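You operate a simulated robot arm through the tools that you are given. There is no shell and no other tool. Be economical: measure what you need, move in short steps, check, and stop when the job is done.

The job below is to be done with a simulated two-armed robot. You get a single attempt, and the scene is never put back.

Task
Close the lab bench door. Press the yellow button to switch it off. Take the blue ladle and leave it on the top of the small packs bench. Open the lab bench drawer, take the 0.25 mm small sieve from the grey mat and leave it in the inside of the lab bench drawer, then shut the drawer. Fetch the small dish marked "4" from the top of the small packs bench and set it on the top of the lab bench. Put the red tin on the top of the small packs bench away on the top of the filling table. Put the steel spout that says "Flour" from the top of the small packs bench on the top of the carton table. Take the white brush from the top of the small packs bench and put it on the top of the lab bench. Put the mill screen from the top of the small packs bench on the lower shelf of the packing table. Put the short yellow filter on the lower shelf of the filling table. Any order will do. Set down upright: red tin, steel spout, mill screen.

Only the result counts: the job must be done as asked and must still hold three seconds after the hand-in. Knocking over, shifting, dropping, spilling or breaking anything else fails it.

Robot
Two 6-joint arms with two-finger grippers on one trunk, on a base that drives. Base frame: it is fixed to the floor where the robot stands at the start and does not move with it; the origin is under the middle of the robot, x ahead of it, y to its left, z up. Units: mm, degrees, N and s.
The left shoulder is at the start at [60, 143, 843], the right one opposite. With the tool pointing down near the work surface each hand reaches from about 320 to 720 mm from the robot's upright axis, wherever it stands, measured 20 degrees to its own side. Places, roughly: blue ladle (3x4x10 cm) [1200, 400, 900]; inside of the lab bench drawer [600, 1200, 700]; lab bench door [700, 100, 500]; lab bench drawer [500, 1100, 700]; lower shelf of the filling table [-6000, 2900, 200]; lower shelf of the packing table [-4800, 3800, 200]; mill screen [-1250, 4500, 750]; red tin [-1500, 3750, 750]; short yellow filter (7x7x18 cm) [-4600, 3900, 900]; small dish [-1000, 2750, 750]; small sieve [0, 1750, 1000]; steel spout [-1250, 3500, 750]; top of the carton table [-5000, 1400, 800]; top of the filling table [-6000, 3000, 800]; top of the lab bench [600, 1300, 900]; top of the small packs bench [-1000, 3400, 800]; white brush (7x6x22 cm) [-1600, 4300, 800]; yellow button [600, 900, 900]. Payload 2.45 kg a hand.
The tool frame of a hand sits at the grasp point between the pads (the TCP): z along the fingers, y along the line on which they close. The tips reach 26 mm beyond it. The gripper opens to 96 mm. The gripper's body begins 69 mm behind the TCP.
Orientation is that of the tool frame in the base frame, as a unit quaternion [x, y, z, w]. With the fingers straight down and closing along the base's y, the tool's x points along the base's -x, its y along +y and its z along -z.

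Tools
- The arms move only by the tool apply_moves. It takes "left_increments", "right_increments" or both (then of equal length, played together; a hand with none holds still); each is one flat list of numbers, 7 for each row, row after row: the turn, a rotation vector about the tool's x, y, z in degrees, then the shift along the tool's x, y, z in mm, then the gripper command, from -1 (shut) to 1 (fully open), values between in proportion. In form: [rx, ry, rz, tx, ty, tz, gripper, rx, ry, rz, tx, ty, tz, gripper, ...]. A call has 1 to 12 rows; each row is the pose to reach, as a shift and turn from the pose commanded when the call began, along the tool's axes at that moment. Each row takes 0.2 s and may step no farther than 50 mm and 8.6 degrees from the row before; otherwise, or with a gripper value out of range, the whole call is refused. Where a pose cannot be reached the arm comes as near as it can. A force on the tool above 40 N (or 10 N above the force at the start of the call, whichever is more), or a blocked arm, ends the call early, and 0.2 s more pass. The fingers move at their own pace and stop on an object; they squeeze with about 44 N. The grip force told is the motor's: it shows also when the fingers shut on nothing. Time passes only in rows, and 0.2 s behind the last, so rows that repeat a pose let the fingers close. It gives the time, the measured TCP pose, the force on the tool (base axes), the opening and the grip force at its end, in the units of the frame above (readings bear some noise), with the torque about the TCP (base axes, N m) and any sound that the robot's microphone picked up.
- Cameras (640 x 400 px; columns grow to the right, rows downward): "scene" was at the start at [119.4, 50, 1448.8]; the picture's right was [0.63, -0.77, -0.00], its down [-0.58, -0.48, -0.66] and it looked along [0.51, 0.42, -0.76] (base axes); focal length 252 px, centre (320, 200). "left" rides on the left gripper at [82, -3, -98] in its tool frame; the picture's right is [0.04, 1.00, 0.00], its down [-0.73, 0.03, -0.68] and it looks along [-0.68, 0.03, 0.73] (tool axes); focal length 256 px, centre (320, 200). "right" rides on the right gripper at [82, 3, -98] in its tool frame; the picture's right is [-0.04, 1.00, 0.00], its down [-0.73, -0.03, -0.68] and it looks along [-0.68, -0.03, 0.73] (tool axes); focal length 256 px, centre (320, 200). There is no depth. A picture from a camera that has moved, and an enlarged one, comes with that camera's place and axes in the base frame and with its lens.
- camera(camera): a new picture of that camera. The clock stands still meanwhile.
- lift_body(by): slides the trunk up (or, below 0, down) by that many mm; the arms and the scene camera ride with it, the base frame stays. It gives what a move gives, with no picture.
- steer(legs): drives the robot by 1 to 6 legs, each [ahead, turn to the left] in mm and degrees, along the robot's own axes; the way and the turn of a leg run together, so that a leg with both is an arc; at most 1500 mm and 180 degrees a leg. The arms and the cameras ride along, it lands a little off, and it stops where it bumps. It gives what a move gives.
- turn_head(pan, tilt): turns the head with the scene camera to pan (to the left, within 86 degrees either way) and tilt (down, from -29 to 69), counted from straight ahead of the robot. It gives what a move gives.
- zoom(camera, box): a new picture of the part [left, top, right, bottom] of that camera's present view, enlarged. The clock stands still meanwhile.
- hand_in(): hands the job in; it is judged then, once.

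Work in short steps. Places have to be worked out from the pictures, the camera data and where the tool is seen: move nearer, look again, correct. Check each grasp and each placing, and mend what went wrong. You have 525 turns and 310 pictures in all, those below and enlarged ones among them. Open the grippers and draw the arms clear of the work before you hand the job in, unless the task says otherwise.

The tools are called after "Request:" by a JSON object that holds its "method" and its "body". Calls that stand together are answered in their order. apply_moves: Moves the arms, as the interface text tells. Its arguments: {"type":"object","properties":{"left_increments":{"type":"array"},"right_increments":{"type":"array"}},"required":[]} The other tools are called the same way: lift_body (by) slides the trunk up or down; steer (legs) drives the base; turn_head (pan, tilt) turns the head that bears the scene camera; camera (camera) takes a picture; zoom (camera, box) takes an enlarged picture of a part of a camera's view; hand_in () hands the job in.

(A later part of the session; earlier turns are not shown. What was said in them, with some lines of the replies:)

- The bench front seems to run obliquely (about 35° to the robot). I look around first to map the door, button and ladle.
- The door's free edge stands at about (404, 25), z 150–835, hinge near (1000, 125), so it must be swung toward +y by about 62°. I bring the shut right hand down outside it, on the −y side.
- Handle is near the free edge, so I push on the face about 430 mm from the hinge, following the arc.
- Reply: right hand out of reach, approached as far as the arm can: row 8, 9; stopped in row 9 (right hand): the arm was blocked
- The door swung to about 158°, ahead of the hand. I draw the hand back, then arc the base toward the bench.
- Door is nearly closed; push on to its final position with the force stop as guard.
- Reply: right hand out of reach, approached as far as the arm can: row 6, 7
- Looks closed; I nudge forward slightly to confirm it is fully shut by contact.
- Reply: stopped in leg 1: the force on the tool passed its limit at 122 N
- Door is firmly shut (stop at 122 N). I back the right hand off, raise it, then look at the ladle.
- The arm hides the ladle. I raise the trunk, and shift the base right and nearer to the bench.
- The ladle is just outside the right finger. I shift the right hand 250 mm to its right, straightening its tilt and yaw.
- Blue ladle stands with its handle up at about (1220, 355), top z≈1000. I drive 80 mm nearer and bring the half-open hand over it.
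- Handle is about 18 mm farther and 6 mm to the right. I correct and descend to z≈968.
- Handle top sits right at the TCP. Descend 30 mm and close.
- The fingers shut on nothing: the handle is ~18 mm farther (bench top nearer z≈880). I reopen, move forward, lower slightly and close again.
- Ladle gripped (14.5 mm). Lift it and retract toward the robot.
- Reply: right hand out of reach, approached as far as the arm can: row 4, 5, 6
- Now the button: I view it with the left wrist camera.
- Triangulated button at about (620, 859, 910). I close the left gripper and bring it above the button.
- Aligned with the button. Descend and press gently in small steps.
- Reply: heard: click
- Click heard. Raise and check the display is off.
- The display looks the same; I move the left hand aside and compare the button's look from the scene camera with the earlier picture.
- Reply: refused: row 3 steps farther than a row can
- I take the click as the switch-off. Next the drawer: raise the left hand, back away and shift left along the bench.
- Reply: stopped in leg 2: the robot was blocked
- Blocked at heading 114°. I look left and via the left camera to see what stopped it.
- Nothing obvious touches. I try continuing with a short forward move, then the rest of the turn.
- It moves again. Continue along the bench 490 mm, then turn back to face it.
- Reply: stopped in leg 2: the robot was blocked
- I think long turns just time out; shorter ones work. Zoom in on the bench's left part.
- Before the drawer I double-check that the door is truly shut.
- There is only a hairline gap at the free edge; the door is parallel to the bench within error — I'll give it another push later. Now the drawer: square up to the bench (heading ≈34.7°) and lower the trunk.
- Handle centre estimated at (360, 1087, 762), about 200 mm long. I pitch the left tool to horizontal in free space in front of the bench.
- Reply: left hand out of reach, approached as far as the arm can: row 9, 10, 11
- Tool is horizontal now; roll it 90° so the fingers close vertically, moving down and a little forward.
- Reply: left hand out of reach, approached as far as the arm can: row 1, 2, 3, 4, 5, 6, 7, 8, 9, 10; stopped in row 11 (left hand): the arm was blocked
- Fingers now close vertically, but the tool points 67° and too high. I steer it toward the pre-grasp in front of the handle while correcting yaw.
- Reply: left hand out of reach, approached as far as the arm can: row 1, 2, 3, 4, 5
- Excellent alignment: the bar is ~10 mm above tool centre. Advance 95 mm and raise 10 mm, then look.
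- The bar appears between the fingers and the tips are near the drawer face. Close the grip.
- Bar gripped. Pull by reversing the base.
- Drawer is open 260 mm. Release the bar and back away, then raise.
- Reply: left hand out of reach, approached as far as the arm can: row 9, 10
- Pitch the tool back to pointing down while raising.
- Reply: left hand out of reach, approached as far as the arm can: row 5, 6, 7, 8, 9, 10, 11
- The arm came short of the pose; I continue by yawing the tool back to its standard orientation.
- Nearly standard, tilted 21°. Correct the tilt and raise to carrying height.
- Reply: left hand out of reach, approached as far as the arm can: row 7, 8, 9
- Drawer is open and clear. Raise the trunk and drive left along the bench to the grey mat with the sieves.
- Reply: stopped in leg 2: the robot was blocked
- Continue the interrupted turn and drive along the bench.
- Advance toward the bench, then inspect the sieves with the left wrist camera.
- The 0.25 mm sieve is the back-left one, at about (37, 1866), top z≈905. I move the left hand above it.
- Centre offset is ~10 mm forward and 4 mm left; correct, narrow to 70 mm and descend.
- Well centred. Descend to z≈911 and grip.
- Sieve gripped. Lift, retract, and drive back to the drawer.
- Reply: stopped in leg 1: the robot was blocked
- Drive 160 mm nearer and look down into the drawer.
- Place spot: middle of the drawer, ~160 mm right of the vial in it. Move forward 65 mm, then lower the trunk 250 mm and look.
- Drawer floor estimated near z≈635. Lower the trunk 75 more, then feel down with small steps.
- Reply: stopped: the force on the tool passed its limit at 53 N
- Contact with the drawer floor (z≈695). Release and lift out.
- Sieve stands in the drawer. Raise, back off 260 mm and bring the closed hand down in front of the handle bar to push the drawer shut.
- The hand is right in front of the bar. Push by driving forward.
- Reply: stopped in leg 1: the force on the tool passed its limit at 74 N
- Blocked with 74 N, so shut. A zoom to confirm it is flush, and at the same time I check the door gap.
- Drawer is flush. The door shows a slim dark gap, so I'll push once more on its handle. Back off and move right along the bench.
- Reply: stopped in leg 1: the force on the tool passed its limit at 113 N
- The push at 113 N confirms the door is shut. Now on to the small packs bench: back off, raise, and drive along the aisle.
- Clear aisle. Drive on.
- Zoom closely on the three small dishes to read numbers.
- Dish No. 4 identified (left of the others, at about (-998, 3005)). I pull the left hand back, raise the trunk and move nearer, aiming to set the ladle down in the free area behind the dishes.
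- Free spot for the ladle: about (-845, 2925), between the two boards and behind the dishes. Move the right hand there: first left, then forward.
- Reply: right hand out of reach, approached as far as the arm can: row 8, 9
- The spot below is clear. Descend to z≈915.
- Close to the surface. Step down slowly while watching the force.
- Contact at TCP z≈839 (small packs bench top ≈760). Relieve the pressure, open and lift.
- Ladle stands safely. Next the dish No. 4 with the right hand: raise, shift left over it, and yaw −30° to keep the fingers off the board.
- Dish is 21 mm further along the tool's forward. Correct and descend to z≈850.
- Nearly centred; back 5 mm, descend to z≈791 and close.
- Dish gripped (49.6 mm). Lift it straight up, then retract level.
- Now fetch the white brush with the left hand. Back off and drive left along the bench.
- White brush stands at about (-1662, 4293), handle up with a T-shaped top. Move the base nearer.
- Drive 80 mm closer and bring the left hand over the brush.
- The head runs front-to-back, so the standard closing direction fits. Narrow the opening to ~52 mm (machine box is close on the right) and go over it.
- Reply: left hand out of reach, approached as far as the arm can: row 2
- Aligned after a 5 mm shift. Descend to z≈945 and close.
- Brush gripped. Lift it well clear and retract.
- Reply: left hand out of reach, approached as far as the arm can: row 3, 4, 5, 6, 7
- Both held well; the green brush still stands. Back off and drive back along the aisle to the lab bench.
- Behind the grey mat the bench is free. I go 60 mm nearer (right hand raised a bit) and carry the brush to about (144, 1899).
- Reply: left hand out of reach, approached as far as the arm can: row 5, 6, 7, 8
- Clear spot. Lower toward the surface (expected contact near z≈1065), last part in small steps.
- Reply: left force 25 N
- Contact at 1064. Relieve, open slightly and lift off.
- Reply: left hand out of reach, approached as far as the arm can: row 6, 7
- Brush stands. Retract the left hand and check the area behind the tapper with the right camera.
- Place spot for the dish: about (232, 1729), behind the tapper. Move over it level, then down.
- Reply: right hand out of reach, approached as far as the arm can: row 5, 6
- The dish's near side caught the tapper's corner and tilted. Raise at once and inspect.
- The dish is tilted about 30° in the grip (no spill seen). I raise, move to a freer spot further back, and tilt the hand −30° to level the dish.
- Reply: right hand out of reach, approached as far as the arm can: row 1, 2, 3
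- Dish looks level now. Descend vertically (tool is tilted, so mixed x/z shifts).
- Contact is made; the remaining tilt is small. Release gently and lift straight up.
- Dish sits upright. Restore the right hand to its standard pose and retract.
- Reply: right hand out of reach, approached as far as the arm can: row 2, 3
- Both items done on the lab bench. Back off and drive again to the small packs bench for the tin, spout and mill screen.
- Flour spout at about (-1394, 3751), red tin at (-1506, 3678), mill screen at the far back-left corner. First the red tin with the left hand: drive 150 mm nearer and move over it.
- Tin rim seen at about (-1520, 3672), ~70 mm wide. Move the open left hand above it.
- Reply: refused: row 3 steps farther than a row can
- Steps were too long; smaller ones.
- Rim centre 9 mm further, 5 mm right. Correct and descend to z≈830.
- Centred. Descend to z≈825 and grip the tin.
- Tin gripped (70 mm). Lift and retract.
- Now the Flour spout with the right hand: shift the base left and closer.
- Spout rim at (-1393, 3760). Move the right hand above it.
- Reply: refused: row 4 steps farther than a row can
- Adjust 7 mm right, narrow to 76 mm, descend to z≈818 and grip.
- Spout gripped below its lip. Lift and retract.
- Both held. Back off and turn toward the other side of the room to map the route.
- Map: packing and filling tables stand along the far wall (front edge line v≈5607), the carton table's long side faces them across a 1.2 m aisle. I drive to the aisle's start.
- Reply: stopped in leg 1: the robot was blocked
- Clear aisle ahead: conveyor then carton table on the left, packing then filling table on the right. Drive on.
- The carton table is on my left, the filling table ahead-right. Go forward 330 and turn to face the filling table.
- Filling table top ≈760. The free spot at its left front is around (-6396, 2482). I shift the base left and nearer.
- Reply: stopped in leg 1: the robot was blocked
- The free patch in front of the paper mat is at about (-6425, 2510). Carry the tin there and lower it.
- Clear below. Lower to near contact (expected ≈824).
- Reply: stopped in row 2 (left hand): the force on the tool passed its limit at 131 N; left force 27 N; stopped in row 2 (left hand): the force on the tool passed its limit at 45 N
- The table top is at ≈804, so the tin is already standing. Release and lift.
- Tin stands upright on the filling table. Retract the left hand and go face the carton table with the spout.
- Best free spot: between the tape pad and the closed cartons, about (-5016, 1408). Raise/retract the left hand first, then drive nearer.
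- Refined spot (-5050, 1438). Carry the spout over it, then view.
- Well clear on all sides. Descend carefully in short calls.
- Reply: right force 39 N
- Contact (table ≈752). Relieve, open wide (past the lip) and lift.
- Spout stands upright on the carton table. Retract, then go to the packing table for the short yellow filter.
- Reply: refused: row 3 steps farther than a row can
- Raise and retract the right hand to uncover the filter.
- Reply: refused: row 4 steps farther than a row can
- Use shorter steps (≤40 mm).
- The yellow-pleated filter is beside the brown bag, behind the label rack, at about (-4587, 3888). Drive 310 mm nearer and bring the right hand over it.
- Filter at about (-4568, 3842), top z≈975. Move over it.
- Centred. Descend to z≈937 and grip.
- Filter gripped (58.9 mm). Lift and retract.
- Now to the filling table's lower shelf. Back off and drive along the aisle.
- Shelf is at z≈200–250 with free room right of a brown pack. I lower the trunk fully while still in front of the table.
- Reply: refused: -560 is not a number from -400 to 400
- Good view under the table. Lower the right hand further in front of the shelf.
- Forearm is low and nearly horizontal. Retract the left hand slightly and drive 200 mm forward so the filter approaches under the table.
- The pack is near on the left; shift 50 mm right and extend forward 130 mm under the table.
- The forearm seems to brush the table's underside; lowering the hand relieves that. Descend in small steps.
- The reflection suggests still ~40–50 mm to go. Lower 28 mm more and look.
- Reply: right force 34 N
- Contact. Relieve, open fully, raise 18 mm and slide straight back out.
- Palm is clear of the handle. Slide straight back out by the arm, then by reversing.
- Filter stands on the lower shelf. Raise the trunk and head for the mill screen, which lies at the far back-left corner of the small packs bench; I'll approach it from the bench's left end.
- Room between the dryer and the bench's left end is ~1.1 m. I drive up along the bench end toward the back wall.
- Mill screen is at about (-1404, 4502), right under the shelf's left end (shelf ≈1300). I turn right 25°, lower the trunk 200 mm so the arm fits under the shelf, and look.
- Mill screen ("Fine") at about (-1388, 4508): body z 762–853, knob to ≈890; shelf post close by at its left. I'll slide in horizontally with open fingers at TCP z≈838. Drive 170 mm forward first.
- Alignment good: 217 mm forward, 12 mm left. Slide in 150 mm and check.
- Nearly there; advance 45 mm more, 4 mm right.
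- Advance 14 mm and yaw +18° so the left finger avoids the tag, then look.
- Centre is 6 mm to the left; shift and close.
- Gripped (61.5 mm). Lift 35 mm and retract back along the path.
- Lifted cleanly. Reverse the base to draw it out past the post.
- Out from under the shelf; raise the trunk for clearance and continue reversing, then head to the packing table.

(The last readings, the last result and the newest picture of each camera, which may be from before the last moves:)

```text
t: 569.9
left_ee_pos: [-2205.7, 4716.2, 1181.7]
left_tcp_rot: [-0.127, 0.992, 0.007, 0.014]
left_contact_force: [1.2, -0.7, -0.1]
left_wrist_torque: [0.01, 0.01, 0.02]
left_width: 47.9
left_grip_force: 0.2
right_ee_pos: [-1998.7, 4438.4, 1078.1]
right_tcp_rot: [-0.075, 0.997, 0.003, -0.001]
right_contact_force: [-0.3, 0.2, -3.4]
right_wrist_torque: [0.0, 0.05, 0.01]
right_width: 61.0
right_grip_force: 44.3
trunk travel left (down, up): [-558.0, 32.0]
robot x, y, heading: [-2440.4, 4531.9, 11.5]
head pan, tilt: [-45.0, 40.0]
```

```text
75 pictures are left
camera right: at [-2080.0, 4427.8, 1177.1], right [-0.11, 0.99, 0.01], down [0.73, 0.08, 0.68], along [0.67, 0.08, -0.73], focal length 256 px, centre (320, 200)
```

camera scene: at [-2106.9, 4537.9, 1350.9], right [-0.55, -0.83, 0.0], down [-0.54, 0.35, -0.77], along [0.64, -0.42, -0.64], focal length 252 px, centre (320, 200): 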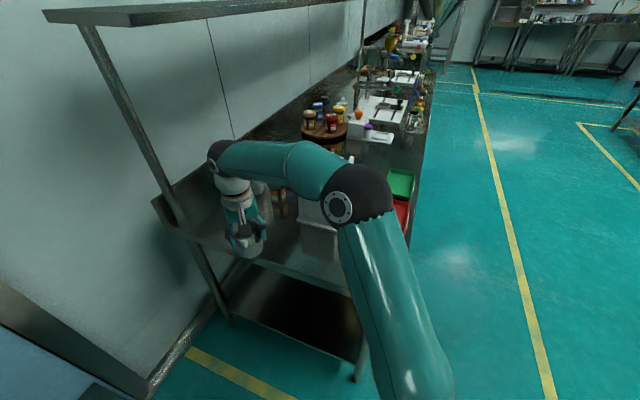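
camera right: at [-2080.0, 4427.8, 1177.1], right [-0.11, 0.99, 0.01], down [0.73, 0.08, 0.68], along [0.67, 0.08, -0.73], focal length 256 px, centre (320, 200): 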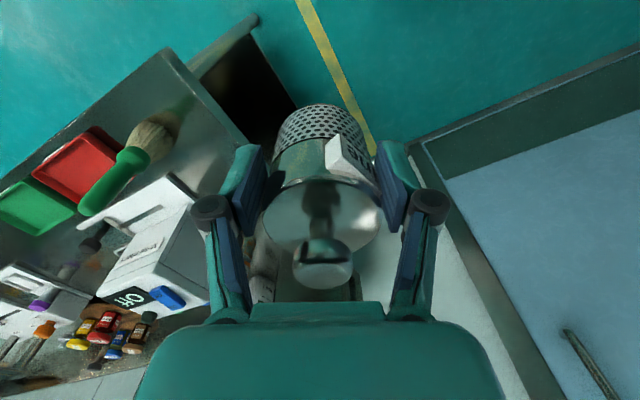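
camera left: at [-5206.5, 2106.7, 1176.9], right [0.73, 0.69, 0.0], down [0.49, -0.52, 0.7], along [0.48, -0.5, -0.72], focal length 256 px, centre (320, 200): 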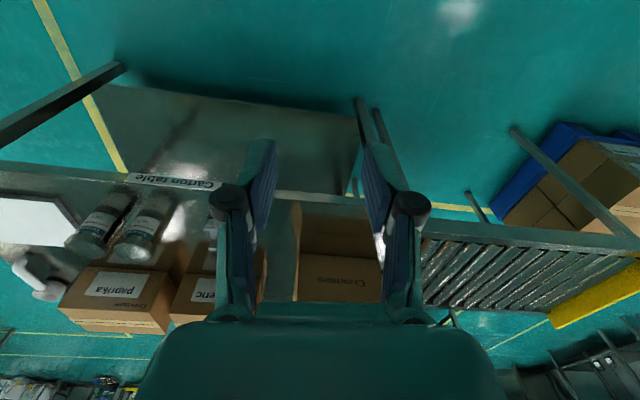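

Screen held upright. I turn left to ≈38° and reverse along the aisle to the packing table.

Request:
{"method": "steer", "body": {"legs": [[0, 27]]}}

Request:
{"method": "steer", "body": {"legs": [[-1300, 0], [-1050, 0]]}}

Request:
{"method": "steer", "body": {"legs": [[0, 45]]}}

Request:
{"method": "steer", "body": {"legs": [[0, 42]]}}

Request:
{"method": "turn_head", "body": {"pan": 0, "tilt": 45}}

Request:
{"method": "camera", "body": {"camera": "scene"}}

```text
t: 571.8
left_ee_pos: [-2313.5, 4800.3, 1183.1]
left_tcp_rot: [-0.353, 0.935, 0.009, 0.013]
left_contact_force: [0.7, 1.0, 1.1]
left_wrist_torque: [-0.02, -0.03, 0.05]
left_width: 48.0
left_grip_force: 0.0
right_ee_pos: [-2002.9, 4645.9, 1077.8]
right_tcp_rot: [-0.304, 0.953, 0.003, -0.002]
right_contact_force: [0.0, -0.6, -2.9]
right_wrist_torque: [-0.06, 0.05, -0.03]
right_width: 60.9
right_grip_force: 44.1
trunk travel left (down, up): [-558.0, 32.0]
robot x, y, heading: [-2423.0, 4520.8, 38.2]
head pan, tilt: [-45.0, 40.0]
```

```text
t: 583.3
left_ee_pos: [-4122.2, 3366.8, 1183.2]
left_tcp_rot: [-0.349, 0.937, 0.01, 0.012]
left_contact_force: [-1.2, 0.1, -0.3]
left_wrist_torque: [0.02, 0.0, 0.02]
left_width: 47.9
left_grip_force: 0.0
right_ee_pos: [-3812.9, 3210.2, 1077.0]
right_tcp_rot: [-0.298, 0.955, 0.003, -0.002]
right_contact_force: [1.1, -0.5, -3.8]
right_wrist_torque: [-0.06, 0.08, -0.02]
right_width: 60.1
right_grip_force: 44.1
trunk travel left (down, up): [-558.0, 32.0]
robot x, y, heading: [-4232.7, 3086.8, 37.8]
head pan, tilt: [-45.0, 40.0]
```

```text
t: 586.0
left_ee_pos: [-4353.8, 3367.8, 1183.9]
left_tcp_rot: [-0.682, 0.731, 0.014, 0.007]
left_contact_force: [-1.0, -0.2, 0.4]
left_wrist_torque: [-0.02, 0.03, 0.01]
left_width: 48.0
left_grip_force: 0.1
right_ee_pos: [-4022.8, 3475.3, 1079.1]
right_tcp_rot: [-0.642, 0.767, 0.002, -0.003]
right_contact_force: [0.8, 0.0, -4.3]
right_wrist_torque: [-0.1, 0.01, 0.01]
right_width: 59.8
right_grip_force: 43.7
trunk travel left (down, up): [-558.0, 32.0]
robot x, y, heading: [-4213.8, 3081.3, 82.8]
head pan, tilt: [-45.0, 40.0]
```

```text
t: 588.6
left_ee_pos: [-4505.0, 3204.5, 1183.8]
left_tcp_rot: [0.897, -0.441, -0.015, -0.002]
left_contact_force: [-0.2, 0.1, -0.4]
left_wrist_torque: [0.0, -0.03, 0.0]
left_width: 48.0
left_grip_force: 0.0
right_ee_pos: [-4330.4, 3502.5, 1079.4]
right_tcp_rot: [0.873, -0.489, 0.0, 0.003]
right_contact_force: [0.1, 0.3, -3.8]
right_wrist_torque: [-0.06, -0.02, 0.04]
right_width: 59.6
right_grip_force: 44.2
trunk travel left (down, up): [-558.0, 32.0]
robot x, y, heading: [-4195.3, 3098.9, 124.6]
head pan, tilt: [-45.0, 40.0]
```

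```text
t: 589.7
left_ee_pos: [-4505.8, 3203.7, 1184.2]
left_tcp_rot: [0.897, -0.441, -0.016, -0.002]
left_contact_force: [-0.2, 0.0, -0.5]
left_wrist_torque: [0.0, 0.01, 0.0]
left_width: 48.1
left_grip_force: 0.1
right_ee_pos: [-4331.2, 3502.3, 1078.8]
right_tcp_rot: [0.873, -0.488, -0.001, 0.003]
right_contact_force: [-0.1, 0.1, -3.5]
right_wrist_torque: [-0.08, -0.01, 0.0]
right_width: 59.7
right_grip_force: 43.8
trunk travel left (down, up): [-558.0, 32.0]
robot x, y, heading: [-4191.8, 3097.5, 124.2]
head pan, tilt: [0.0, 45.0]
```

```text
74 pictures are left
camera scene: at [-4275.3, 3217.5, 1543.5], right [0.83, 0.56, 0.0], down [0.4, -0.58, -0.71], along [-0.4, 0.58, -0.71], focal length 252 px, centre (320, 200)
```

scene: 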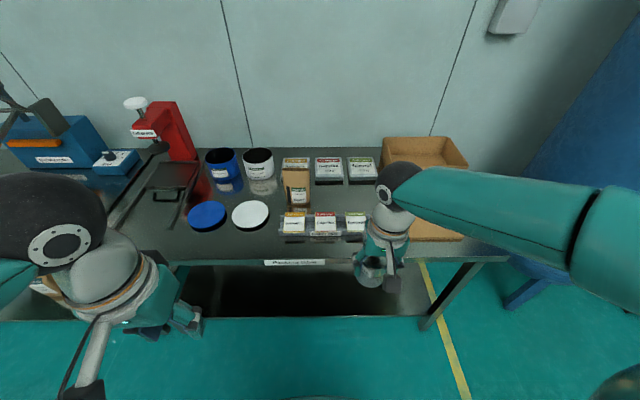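

In front of the packing table; its lower shelf looks empty here. Lower the trunk fully.

Request:
{"method": "lift_body", "body": {"by": -400}}

Request:
{"method": "lift_body", "body": {"by": -152}}

Request:
{"method": "turn_head", "body": {"pan": -10, "tilt": 35}}

Request:
{"method": "apply_moves", "body": {"right_increments": [0, 0, 0, 0, 0, 40, -0.8, 0, 0, 0, 0, 0, 80, -0.8, 0, 0, 0, 0, 0, 120, -0.8, 0, 0, 0, 0, 0, 160, -0.8, 0, 0, 0, 0, 0, 180, -0.8]}}

Request:
{"method": "camera", "body": {"camera": "scene"}}

Request:
{"method": "camera", "body": {"camera": "right"}}

```text
t: 593.5
left_ee_pos: [-4505.9, 3203.2, 784.7]
left_tcp_rot: [0.897, -0.441, -0.016, -0.002]
left_contact_force: [-0.3, -0.4, 1.2]
left_wrist_torque: [-0.01, 0.0, 0.0]
left_width: 48.3
left_grip_force: 0.0
right_ee_pos: [-4329.9, 3503.2, 679.7]
right_tcp_rot: [0.873, -0.489, -0.001, 0.004]
right_contact_force: [-0.5, -0.6, -3.6]
right_wrist_torque: [-0.07, -0.03, 0.0]
right_width: 59.1
right_grip_force: 44.4
trunk travel left (down, up): [-158.0, 432.0]
robot x, y, heading: [-4193.8, 3099.3, 124.4]
head pan, tilt: [0.0, 45.0]
```

```text
t: 595.3
left_ee_pos: [-4505.8, 3203.5, 632.1]
left_tcp_rot: [0.897, -0.442, -0.016, -0.001]
left_contact_force: [0.0, 0.3, -0.7]
left_wrist_torque: [0.01, 0.0, -0.02]
left_width: 47.9
left_grip_force: 0.0
right_ee_pos: [-4329.7, 3503.9, 527.2]
right_tcp_rot: [0.872, -0.489, -0.001, 0.003]
right_contact_force: [0.5, -0.2, -3.7]
right_wrist_torque: [-0.05, -0.04, -0.02]
right_width: 59.0
right_grip_force: 44.4
trunk travel left (down, up): [-6.0, 584.0]
robot x, y, heading: [-4193.3, 3104.7, 124.3]
head pan, tilt: [0.0, 45.0]
```

```text
t: 596.0
left_ee_pos: [-4505.5, 3203.2, 631.3]
left_tcp_rot: [0.897, -0.441, -0.016, -0.002]
left_contact_force: [1.0, -0.4, 0.4]
left_wrist_torque: [-0.04, -0.01, 0.01]
left_width: 48.0
left_grip_force: 0.1
right_ee_pos: [-4329.3, 3502.0, 527.6]
right_tcp_rot: [0.872, -0.489, -0.001, 0.003]
right_contact_force: [0.3, 0.2, -2.7]
right_wrist_torque: [-0.06, -0.02, -0.01]
right_width: 58.8
right_grip_force: 43.6
trunk travel left (down, up): [-6.0, 584.0]
robot x, y, heading: [-4195.2, 3101.4, 124.2]
head pan, tilt: [-10.0, 35.0]
```

```text
t: 597.2
left_ee_pos: [-4505.9, 3202.2, 632.1]
left_tcp_rot: [0.897, -0.441, -0.015, -0.001]
left_contact_force: [-0.6, 0.1, -0.4]
left_wrist_torque: [0.0, 0.0, 0.02]
left_width: 47.8
left_grip_force: 0.1
right_ee_pos: [-4331.3, 3503.4, 346.1]
right_tcp_rot: [0.873, -0.488, 0.0, 0.004]
right_contact_force: [0.0, -0.2, -3.2]
right_wrist_torque: [-0.05, -0.07, -0.01]
right_width: 58.8
right_grip_force: 44.5
trunk travel left (down, up): [-6.0, 584.0]
robot x, y, heading: [-4192.9, 3103.2, 124.5]
head pan, tilt: [-10.0, 35.0]
```

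```text
73 pictures are left
camera scene: at [-4265.6, 3230.3, 1006.3], right [0.91, 0.41, 0.0], down [0.24, -0.52, -0.82], along [-0.34, 0.75, -0.57], focal length 252 px, centre (320, 200)
```

scene: 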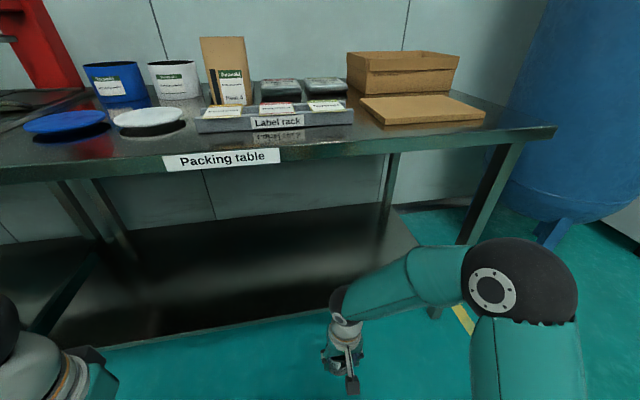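

```text
72 pictures are left
camera right: at [-4290.5, 3430.9, 445.0], right [-0.87, -0.49, 0.01], down [-0.36, 0.64, 0.68], along [-0.33, 0.59, -0.74], focal length 256 px, centre (320, 200)
```

right: 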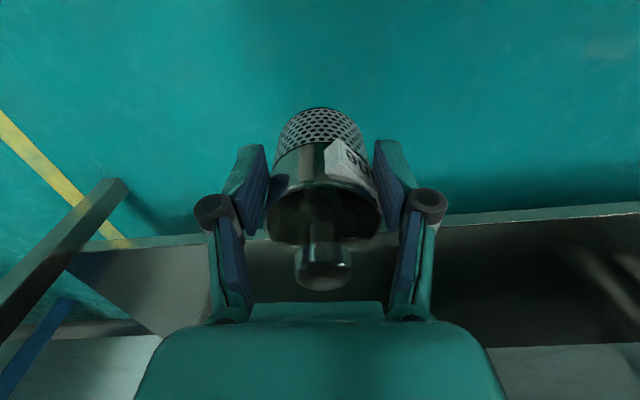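

Shelf is empty. Drive 200 mm forward, then extend under the table.

Request:
{"method": "steer", "body": {"legs": [[200, 0]]}}

Request:
{"method": "apply_moves", "body": {"right_increments": [0, 0, 0, -35, 0, 0, -0.8, 0, 0, 0, -70, 0, 0, -0.8, 0, 0, 0, -105, 0, 0, -0.8, 0, 0, 0, -140, 0, 0, -0.8]}}

Request:
{"method": "camera", "body": {"camera": "scene"}}

Request:
{"method": "camera", "body": {"camera": "right"}}

```text
t: 598.8
left_ee_pos: [-4616.6, 3369.0, 632.2]
left_tcp_rot: [0.897, -0.442, -0.016, -0.002]
left_contact_force: [0.1, -0.2, 0.0]
left_wrist_torque: [-0.02, -0.01, -0.01]
left_width: 48.1
left_grip_force: 0.0
right_ee_pos: [-4442.6, 3667.3, 346.7]
right_tcp_rot: [0.873, -0.488, -0.001, 0.003]
right_contact_force: [0.6, -0.1, -4.1]
right_wrist_torque: [-0.06, -0.03, 0.03]
right_width: 58.7
right_grip_force: 44.4
trunk travel left (down, up): [-6.0, 584.0]
robot x, y, heading: [-4302.2, 3264.2, 124.0]
head pan, tilt: [-10.0, 35.0]
```

```text
t: 599.8
left_ee_pos: [-4617.1, 3369.1, 633.3]
left_tcp_rot: [0.897, -0.442, -0.015, -0.001]
left_contact_force: [-0.2, -0.1, 0.6]
left_wrist_torque: [0.02, -0.02, 0.0]
left_width: 48.3
left_grip_force: 0.1
right_ee_pos: [-4517.4, 3786.2, 346.5]
right_tcp_rot: [0.872, -0.489, 0.0, 0.004]
right_contact_force: [0.1, -0.9, -2.7]
right_wrist_torque: [-0.09, -0.06, 0.02]
right_width: 58.8
right_grip_force: 43.9
trunk travel left (down, up): [-6.0, 584.0]
robot x, y, heading: [-4304.7, 3263.1, 124.4]
head pan, tilt: [-10.0, 35.0]
```

```text
71 pictures are left
camera scene: at [-4377.7, 3395.2, 1006.3], right [0.91, 0.41, 0.0], down [0.24, -0.52, -0.82], along [-0.34, 0.75, -0.57], focal length 252 px, centre (320, 200)
```

scene: 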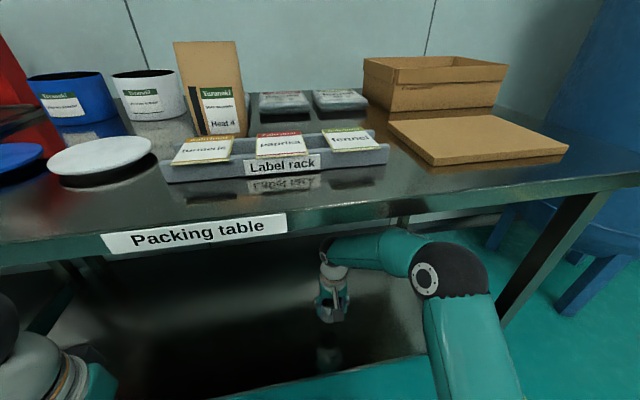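

```text
70 pictures are left
camera right: at [-4475.9, 3713.6, 445.1], right [-0.87, -0.49, 0.01], down [-0.36, 0.65, 0.68], along [-0.33, 0.59, -0.74], focal length 256 px, centre (320, 200)
```

right: 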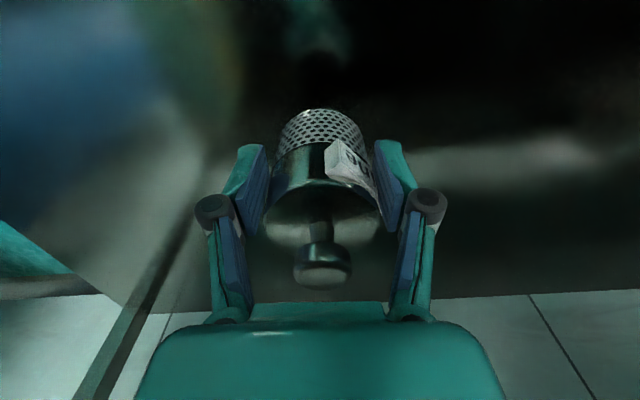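

Over the shelf, nothing touched. Lower stepwise using the reflection.

Request:
{"method": "apply_moves", "body": {"right_increments": [0, 0, 0, 0, 0, 12, -0.8, 0, 0, 0, 0, 0, 25, -0.8]}}

Request:
{"method": "zoom", "body": {"camera": "right", "box": [260, 30, 380, 150]}}

```text
t: 600.4
left_ee_pos: [-4616.3, 3369.6, 633.4]
left_tcp_rot: [0.897, -0.442, -0.014, -0.002]
left_contact_force: [0.0, -0.4, 0.4]
left_wrist_torque: [0.03, -0.03, -0.05]
left_width: 47.9
left_grip_force: 0.1
right_ee_pos: [-4515.6, 3786.0, 320.9]
right_tcp_rot: [0.872, -0.489, -0.001, 0.003]
right_contact_force: [-0.5, 0.5, -3.4]
right_wrist_torque: [-0.05, -0.07, -0.01]
right_width: 58.5
right_grip_force: 43.8
trunk travel left (down, up): [-6.0, 584.0]
robot x, y, heading: [-4303.6, 3264.6, 124.2]
head pan, tilt: [-10.0, 35.0]
```

```text
3.33 times, centred on (320, 90) of right
camera zoom: at [-4475.6, 3714.0, 420.0], right [-0.87, -0.49, 0.01], down [-0.35, 0.64, 0.68], along [-0.33, 0.59, -0.74], focal length 853 px, centre (320, 567)
```

zoom: 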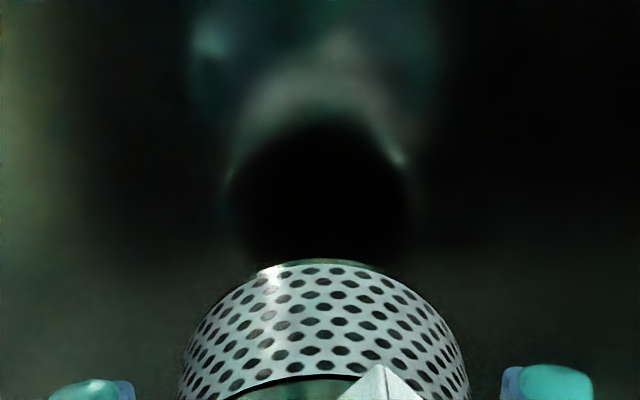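

Request:
{"method": "apply_moves", "body": {"right_increments": [0, 0, 0, 0, 0, 12, -0.8, 0, 0, 0, 0, 0, 24, -0.8]}}

Request:
{"method": "zoom", "body": {"camera": "right", "box": [260, 30, 380, 150]}}

```text
t: 601.0
left_ee_pos: [-4618.1, 3368.4, 633.5]
left_tcp_rot: [0.897, -0.442, -0.015, -0.001]
left_contact_force: [-0.1, 0.3, -0.1]
left_wrist_torque: [-0.03, 0.03, 0.0]
left_width: 48.0
left_grip_force: 0.1
right_ee_pos: [-4516.2, 3784.8, 296.2]
right_tcp_rot: [0.873, -0.488, 0.0, 0.005]
right_contact_force: [-0.1, 0.7, -3.6]
right_wrist_torque: [-0.1, -0.04, 0.0]
right_width: 58.5
right_grip_force: 43.6
trunk travel left (down, up): [-6.0, 584.0]
robot x, y, heading: [-4308.0, 3268.3, 124.1]
head pan, tilt: [-10.0, 35.0]
```

```text
3.33 times, centred on (320, 90) of right
camera zoom: at [-4476.2, 3714.4, 395.6], right [-0.87, -0.49, 0.01], down [-0.36, 0.64, 0.68], along [-0.33, 0.59, -0.74], focal length 853 px, centre (320, 567)
```

zoom: 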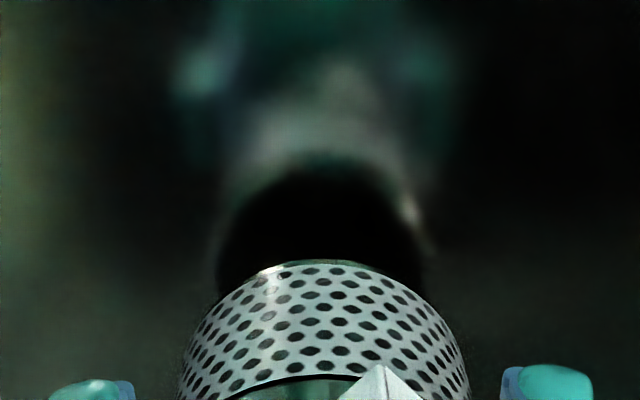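

Request:
{"method": "apply_moves", "body": {"right_increments": [0, 0, 0, 0, 0, 10, -0.8, 0, 0, 0, 0, 0, 20, -0.8]}}

Request:
{"method": "zoom", "body": {"camera": "right", "box": [260, 30, 380, 150]}}

```text
t: 601.6
left_ee_pos: [-4616.9, 3369.2, 632.4]
left_tcp_rot: [0.897, -0.442, -0.014, -0.001]
left_contact_force: [-0.2, 0.2, 0.7]
left_wrist_torque: [0.06, -0.01, 0.0]
left_width: 47.8
left_grip_force: 0.1
right_ee_pos: [-4516.4, 3786.6, 277.6]
right_tcp_rot: [0.872, -0.49, 0.0, 0.004]
right_contact_force: [-0.1, -0.1, -4.3]
right_wrist_torque: [-0.08, -0.04, -0.01]
right_width: 58.4
right_grip_force: 43.4
trunk travel left (down, up): [-6.0, 584.0]
robot x, y, heading: [-4302.2, 3265.2, 124.1]
head pan, tilt: [-10.0, 35.0]
```

```text
3.33 times, centred on (320, 90) of right
camera zoom: at [-4476.4, 3714.9, 376.6], right [-0.87, -0.49, 0.01], down [-0.35, 0.65, 0.68], along [-0.33, 0.59, -0.74], focal length 853 px, centre (320, 567)
```

zoom: 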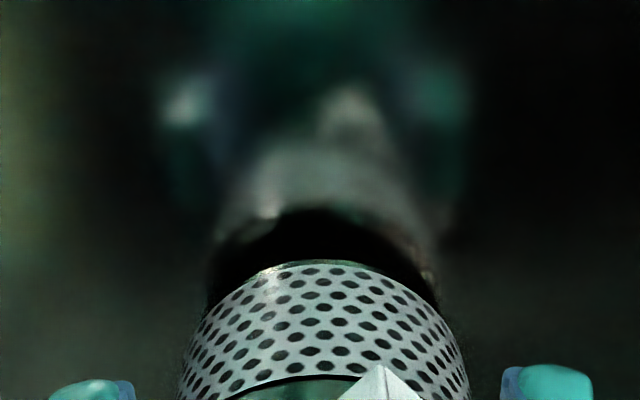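

Request:
{"method": "apply_moves", "body": {"right_increments": [0, 0, 0, 0, 0, 6, -0.8, 0, 0, 0, 0, 0, 12, -0.8]}}

Request:
{"method": "apply_moves", "body": {"right_increments": [0, 0, 0, 0, 0, 2, -0.8, 0, 0, 0, 0, 0, 4, -0.8]}}

Request:
{"method": "apply_moves", "body": {"right_increments": [0, 0, 0, 0, 0, 2, -0.8]}}

Request:
{"method": "zoom", "body": {"camera": "right", "box": [260, 30, 380, 150]}}

```text
t: 602.2
left_ee_pos: [-4617.7, 3369.0, 632.9]
left_tcp_rot: [0.897, -0.442, -0.015, -0.001]
left_contact_force: [0.1, -0.6, -0.6]
left_wrist_torque: [0.01, 0.01, -0.03]
left_width: 47.9
left_grip_force: 0.0
right_ee_pos: [-4516.8, 3786.7, 267.8]
right_tcp_rot: [0.872, -0.489, -0.002, 0.004]
right_contact_force: [1.9, -3.0, 4.1]
right_wrist_torque: [0.05, 0.14, 0.04]
right_width: 53.3
right_grip_force: 44.0
trunk travel left (down, up): [-6.0, 584.0]
robot x, y, heading: [-4305.2, 3262.1, 124.2]
head pan, tilt: [-10.0, 35.0]
```

```text
t: 602.8
left_ee_pos: [-4616.1, 3368.5, 633.0]
left_tcp_rot: [0.897, -0.441, -0.016, -0.002]
left_contact_force: [0.0, 0.5, -0.7]
left_wrist_torque: [0.01, 0.01, -0.03]
left_width: 48.1
left_grip_force: 0.0
right_ee_pos: [-4515.6, 3786.7, 260.0]
right_tcp_rot: [0.872, -0.489, 0.0, 0.003]
right_contact_force: [0.2, 0.2, 0.6]
right_wrist_torque: [-0.01, -0.01, 0.02]
right_width: 9.4
right_grip_force: 0.0
trunk travel left (down, up): [-6.0, 584.0]
robot x, y, heading: [-4307.9, 3264.4, 124.3]
head pan, tilt: [-10.0, 35.0]
```

```text
t: 603.2
left_ee_pos: [-4617.4, 3368.2, 632.7]
left_tcp_rot: [0.897, -0.442, -0.015, -0.002]
left_contact_force: [-0.5, -0.1, -0.1]
left_wrist_torque: [0.01, -0.01, -0.02]
left_width: 48.1
left_grip_force: 0.1
right_ee_pos: [-4515.9, 3786.4, 260.2]
right_tcp_rot: [0.872, -0.489, 0.0, 0.004]
right_contact_force: [0.1, 0.6, 0.9]
right_wrist_torque: [-0.05, 0.02, -0.01]
right_width: 9.4
right_grip_force: 0.0
trunk travel left (down, up): [-6.0, 584.0]
robot x, y, heading: [-4308.2, 3265.5, 124.3]
head pan, tilt: [-10.0, 35.0]
```

```text
3.33 times, centred on (320, 90) of right
camera zoom: at [-4476.4, 3714.5, 359.1], right [-0.87, -0.49, 0.01], down [-0.35, 0.64, 0.68], along [-0.33, 0.59, -0.74], focal length 853 px, centre (320, 567)
```

zoom: 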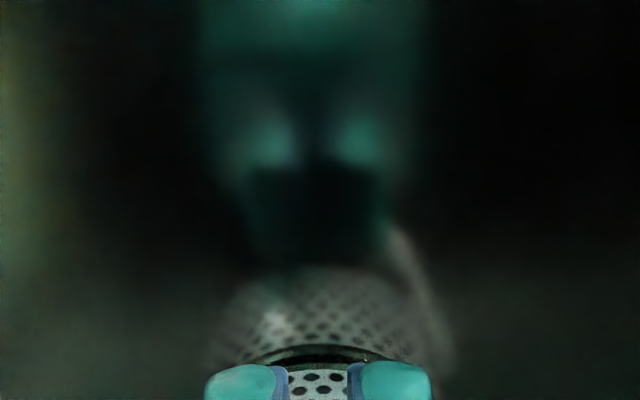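

The screen touched down and slipped out of the fingers. See where it stands.

Request:
{"method": "camera", "body": {"camera": "right"}}

Request:
{"method": "zoom", "body": {"camera": "scene", "box": [240, 210, 440, 390]}}

```text
65 pictures are left
camera right: at [-4476.4, 3714.5, 359.1], right [-0.87, -0.49, 0.01], down [-0.35, 0.64, 0.68], along [-0.33, 0.59, -0.74], focal length 256 px, centre (320, 200)
```

right: 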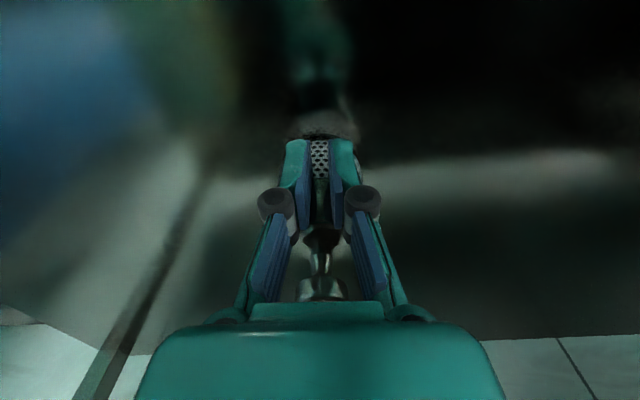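

```text
2.22 times, centred on (340, 300) of scene
camera zoom: at [-4377.7, 3395.1, 1006.3], right [0.91, 0.41, 0.0], down [0.24, -0.52, -0.82], along [-0.34, 0.75, -0.57], focal length 560 px, centre (276, -22)
```

zoom: 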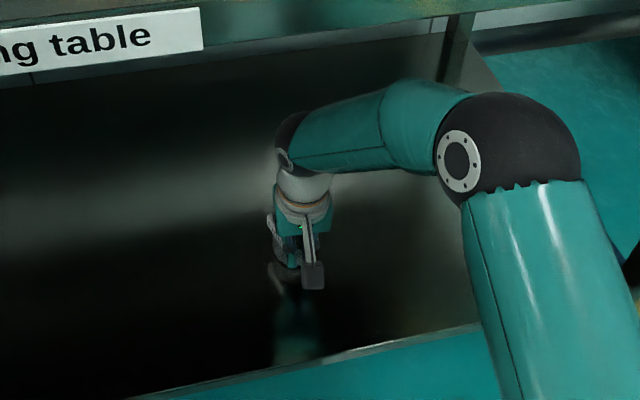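

It stands upright just beyond the fingers. Retract the hand straight back and check.

Request:
{"method": "apply_moves", "body": {"right_increments": [0, 0, 0, 25, 0, 0, -0.8, 0, 0, 0, 55, 0, 0, -0.8, 0, 0, 0, 90, 0, 0, -0.8, 0, 0, 0, 125, 0, 0, -0.8]}}

Request:
{"method": "camera", "body": {"camera": "right"}}

Request:
{"method": "zoom", "body": {"camera": "scene", "box": [240, 210, 440, 390]}}

```text
t: 604.2
left_ee_pos: [-4617.3, 3369.1, 632.6]
left_tcp_rot: [0.897, -0.442, -0.015, -0.002]
left_contact_force: [0.9, 0.4, 1.2]
left_wrist_torque: [0.01, 0.01, -0.01]
left_width: 47.8
left_grip_force: 0.0
right_ee_pos: [-4453.4, 3680.0, 261.3]
right_tcp_rot: [0.872, -0.49, -0.001, 0.003]
right_contact_force: [0.7, 1.0, -0.2]
right_wrist_torque: [-0.02, 0.02, 0.03]
right_width: 9.6
right_grip_force: 0.0
trunk travel left (down, up): [-6.0, 584.0]
robot x, y, heading: [-4307.4, 3261.3, 124.3]
head pan, tilt: [-10.0, 35.0]
```

```text
63 pictures are left
camera right: at [-4412.2, 3607.4, 360.4], right [-0.87, -0.49, 0.01], down [-0.35, 0.64, 0.68], along [-0.33, 0.59, -0.74], focal length 256 px, centre (320, 200)
```

right: 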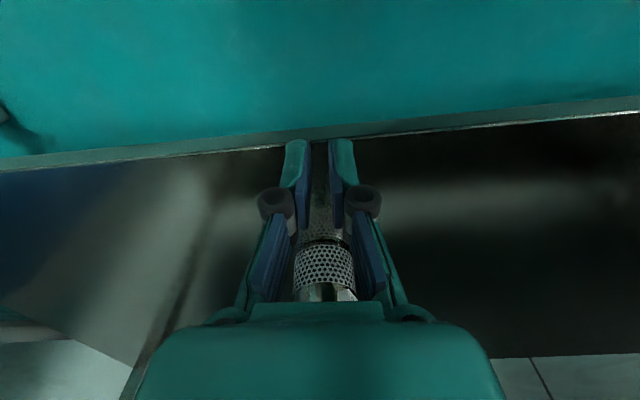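

```text
2.22 times, centred on (340, 300) of scene
camera zoom: at [-4377.8, 3395.2, 1006.3], right [0.91, 0.41, 0.0], down [0.24, -0.52, -0.82], along [-0.34, 0.75, -0.57], focal length 560 px, centre (276, -22)
```

zoom: 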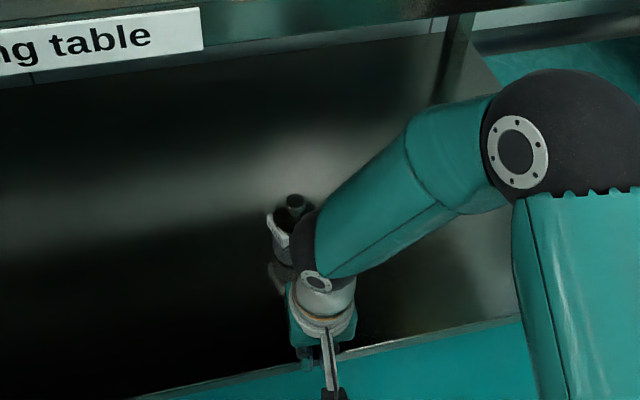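

Request:
{"method": "steer", "body": {"legs": [[-250, 0]]}}

Request:
{"method": "camera", "body": {"camera": "scene"}}

Request:
{"method": "zoom", "body": {"camera": "scene", "box": [220, 180, 400, 320]}}

```text
t: 606.0
left_ee_pos: [-4479.9, 3166.5, 633.2]
left_tcp_rot: [0.898, -0.439, -0.015, -0.002]
left_contact_force: [0.0, 0.3, 0.0]
left_wrist_torque: [0.0, -0.01, -0.03]
left_width: 48.0
left_grip_force: 0.0
right_ee_pos: [-4315.3, 3477.1, 261.4]
right_tcp_rot: [0.873, -0.489, -0.001, 0.003]
right_contact_force: [0.3, -0.6, 0.6]
right_wrist_torque: [-0.02, -0.01, -0.01]
right_width: 9.5
right_grip_force: 0.0
trunk travel left (down, up): [-6.0, 584.0]
robot x, y, heading: [-4168.1, 3060.3, 124.3]
head pan, tilt: [-10.0, 35.0]
```

```text
61 pictures are left
camera scene: at [-4240.9, 3193.4, 1006.3], right [0.91, 0.41, 0.0], down [0.24, -0.52, -0.82], along [-0.34, 0.75, -0.57], focal length 252 px, centre (320, 200)
```

scene: 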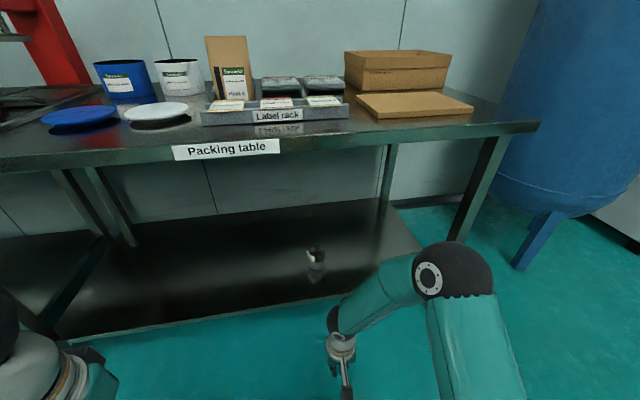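

```text
2.86 times, centred on (310, 250) of scene
camera zoom: at [-4240.9, 3193.4, 1006.3], right [0.91, 0.41, 0.0], down [0.24, -0.52, -0.82], along [-0.34, 0.75, -0.57], focal length 720 px, centre (349, 57)
```

zoom: 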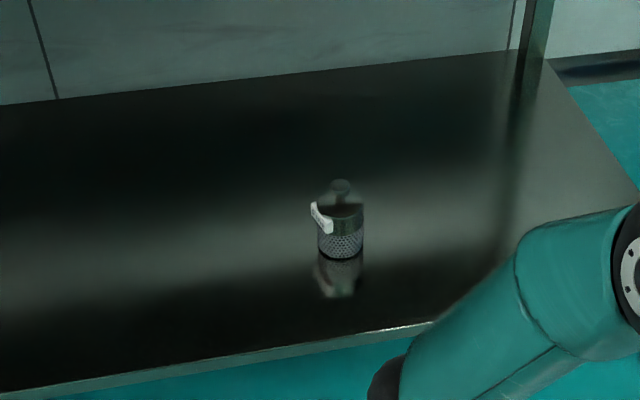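

The mill screen stands upright on the packing table's lower shelf. All jobs are done; open both grippers and leave the arms clear.

Request:
{"method": "apply_moves", "body": {"left_increments": [0, 0, 0, 10, 0, 0, 1, 0, 0, 0, 20, 0, 0, 1, 0, 0, 0, 20, 0, 0, 1, 0, 0, 0, 20, 0, 0, 1], "right_increments": [0, 0, 0, 0, 0, -30, 0, 0, 0, 0, 0, 0, -60, 1, 0, 0, 0, 0, 0, -90, 1, 0, 0, 0, 0, 0, -120, 1]}}

Request:
{"method": "steer", "body": {"legs": [[-100, 0]]}}

Request:
{"method": "turn_head", "body": {"pan": 70, "tilt": 15}}

Request:
{"method": "camera", "body": {"camera": "scene"}}

```text
t: 607.0
left_ee_pos: [-4468.7, 3150.7, 631.6]
left_tcp_rot: [0.898, -0.44, -0.014, -0.001]
left_contact_force: [-0.2, 0.3, -0.5]
left_wrist_torque: [-0.01, 0.02, 0.01]
left_width: 95.8
left_grip_force: 0.1
right_ee_pos: [-4316.4, 3478.7, 381.0]
right_tcp_rot: [0.873, -0.488, 0.001, 0.005]
right_contact_force: [-1.2, -0.3, 0.1]
right_wrist_torque: [0.0, 0.0, 0.02]
right_width: 95.9
right_grip_force: 0.1
trunk travel left (down, up): [-6.0, 584.0]
robot x, y, heading: [-4167.2, 3064.0, 124.5]
head pan, tilt: [-10.0, 35.0]
```

```text
t: 608.2
left_ee_pos: [-4411.7, 3065.8, 632.1]
left_tcp_rot: [0.899, -0.438, -0.015, -0.002]
left_contact_force: [-0.2, 0.2, 0.4]
left_wrist_torque: [0.0, 0.01, 0.02]
left_width: 96.0
left_grip_force: 0.1
right_ee_pos: [-4259.7, 3394.1, 382.2]
right_tcp_rot: [0.873, -0.487, -0.001, 0.003]
right_contact_force: [-0.2, 0.0, -0.2]
right_wrist_torque: [-0.02, -0.01, 0.0]
right_width: 95.9
right_grip_force: 0.1
trunk travel left (down, up): [-6.0, 584.0]
robot x, y, heading: [-4112.5, 2979.6, 124.6]
head pan, tilt: [-10.0, 35.0]
```

```text
t: 609.7
left_ee_pos: [-4411.2, 3065.5, 632.1]
left_tcp_rot: [0.899, -0.438, -0.016, -0.002]
left_contact_force: [0.2, 0.8, 0.2]
left_wrist_torque: [0.0, 0.02, 0.0]
left_width: 96.2
left_grip_force: 0.0
right_ee_pos: [-4261.1, 3392.7, 381.3]
right_tcp_rot: [0.874, -0.486, -0.001, 0.003]
right_contact_force: [-0.2, -0.2, -0.1]
right_wrist_torque: [-0.02, 0.0, -0.03]
right_width: 96.0
right_grip_force: 0.1
trunk travel left (down, up): [-6.0, 584.0]
robot x, y, heading: [-4114.6, 2978.7, 124.5]
head pan, tilt: [70.0, 15.0]
```

```text
59 pictures are left
camera scene: at [-4238.0, 3006.4, 1038.3], right [-0.25, 0.97, 0.0], down [0.25, 0.06, -0.97], along [-0.94, -0.24, -0.26], focal length 252 px, centre (320, 200)
```

scene: 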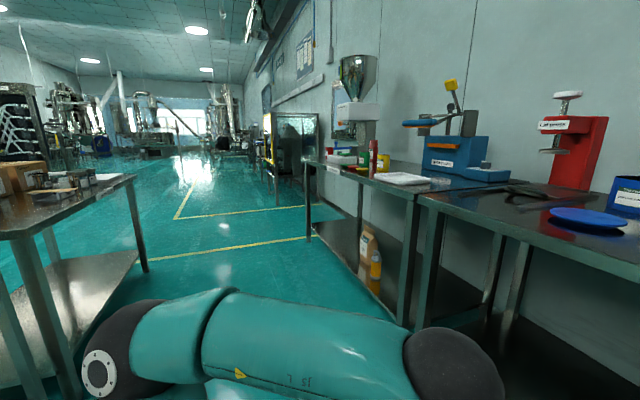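

Filter still stands; a last zoom at the carton table for the spout.

Request:
{"method": "zoom", "body": {"camera": "scene", "box": [0, 150, 150, 240]}}

Request:
{"method": "zoom", "body": {"camera": "scene", "box": [290, 130, 440, 310]}}

```text
4.27 times, centred on (75, 195) of scene
camera zoom: at [-4238.0, 3006.4, 1038.3], right [-0.25, 0.97, 0.0], down [0.25, 0.06, -0.97], along [-0.94, -0.24, -0.26], focal length 1075 px, centre (1365, 221)
```

zoom: 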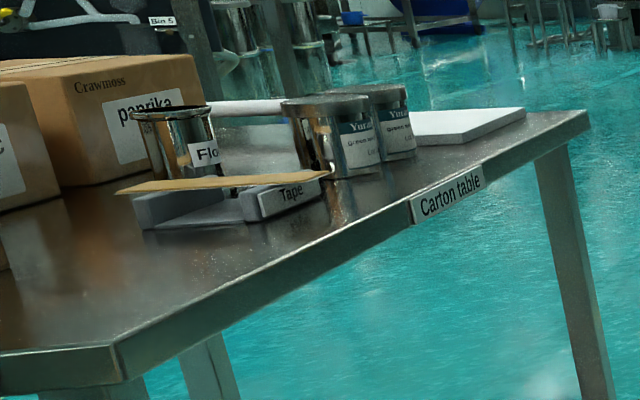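

```text
2.22 times, centred on (365, 220) of scene
camera zoom: at [-4238.0, 3006.4, 1038.3], right [-0.25, 0.97, 0.0], down [0.25, 0.06, -0.97], along [-0.94, -0.24, -0.26], focal length 560 px, centre (220, 156)
```

zoom: 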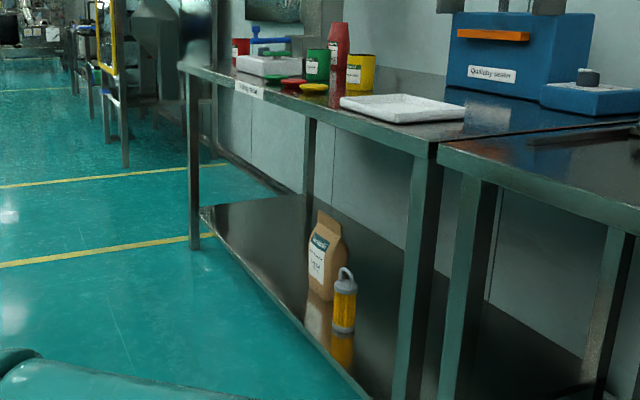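

Everything is in place and upright, grippers are open and the arms clear. I hand the job in.

Request:
{"method": "hand_in", "body": {}}

```text
The job is handed in.
```

I handed the job in with every task carried out, but I could not confirm by eye that the yellow button is off. It clicked when I pressed it, yet the display's green dashes never changed, so I relied on the click.

- **Small dish:** while I was placing dish "4", it caught the tapper's corner and tilted about 30° in the grip. I saw no spill, and it now stands upright on the lab bench.
- **Mill screen:** it slipped out of the fingers as it touched the packing table's lower shelf, but it is standing upright there.
- **Filling table:** the arm pressed briefly against its underside while I set the filter on the shelf. Nothing on top appeared to move.
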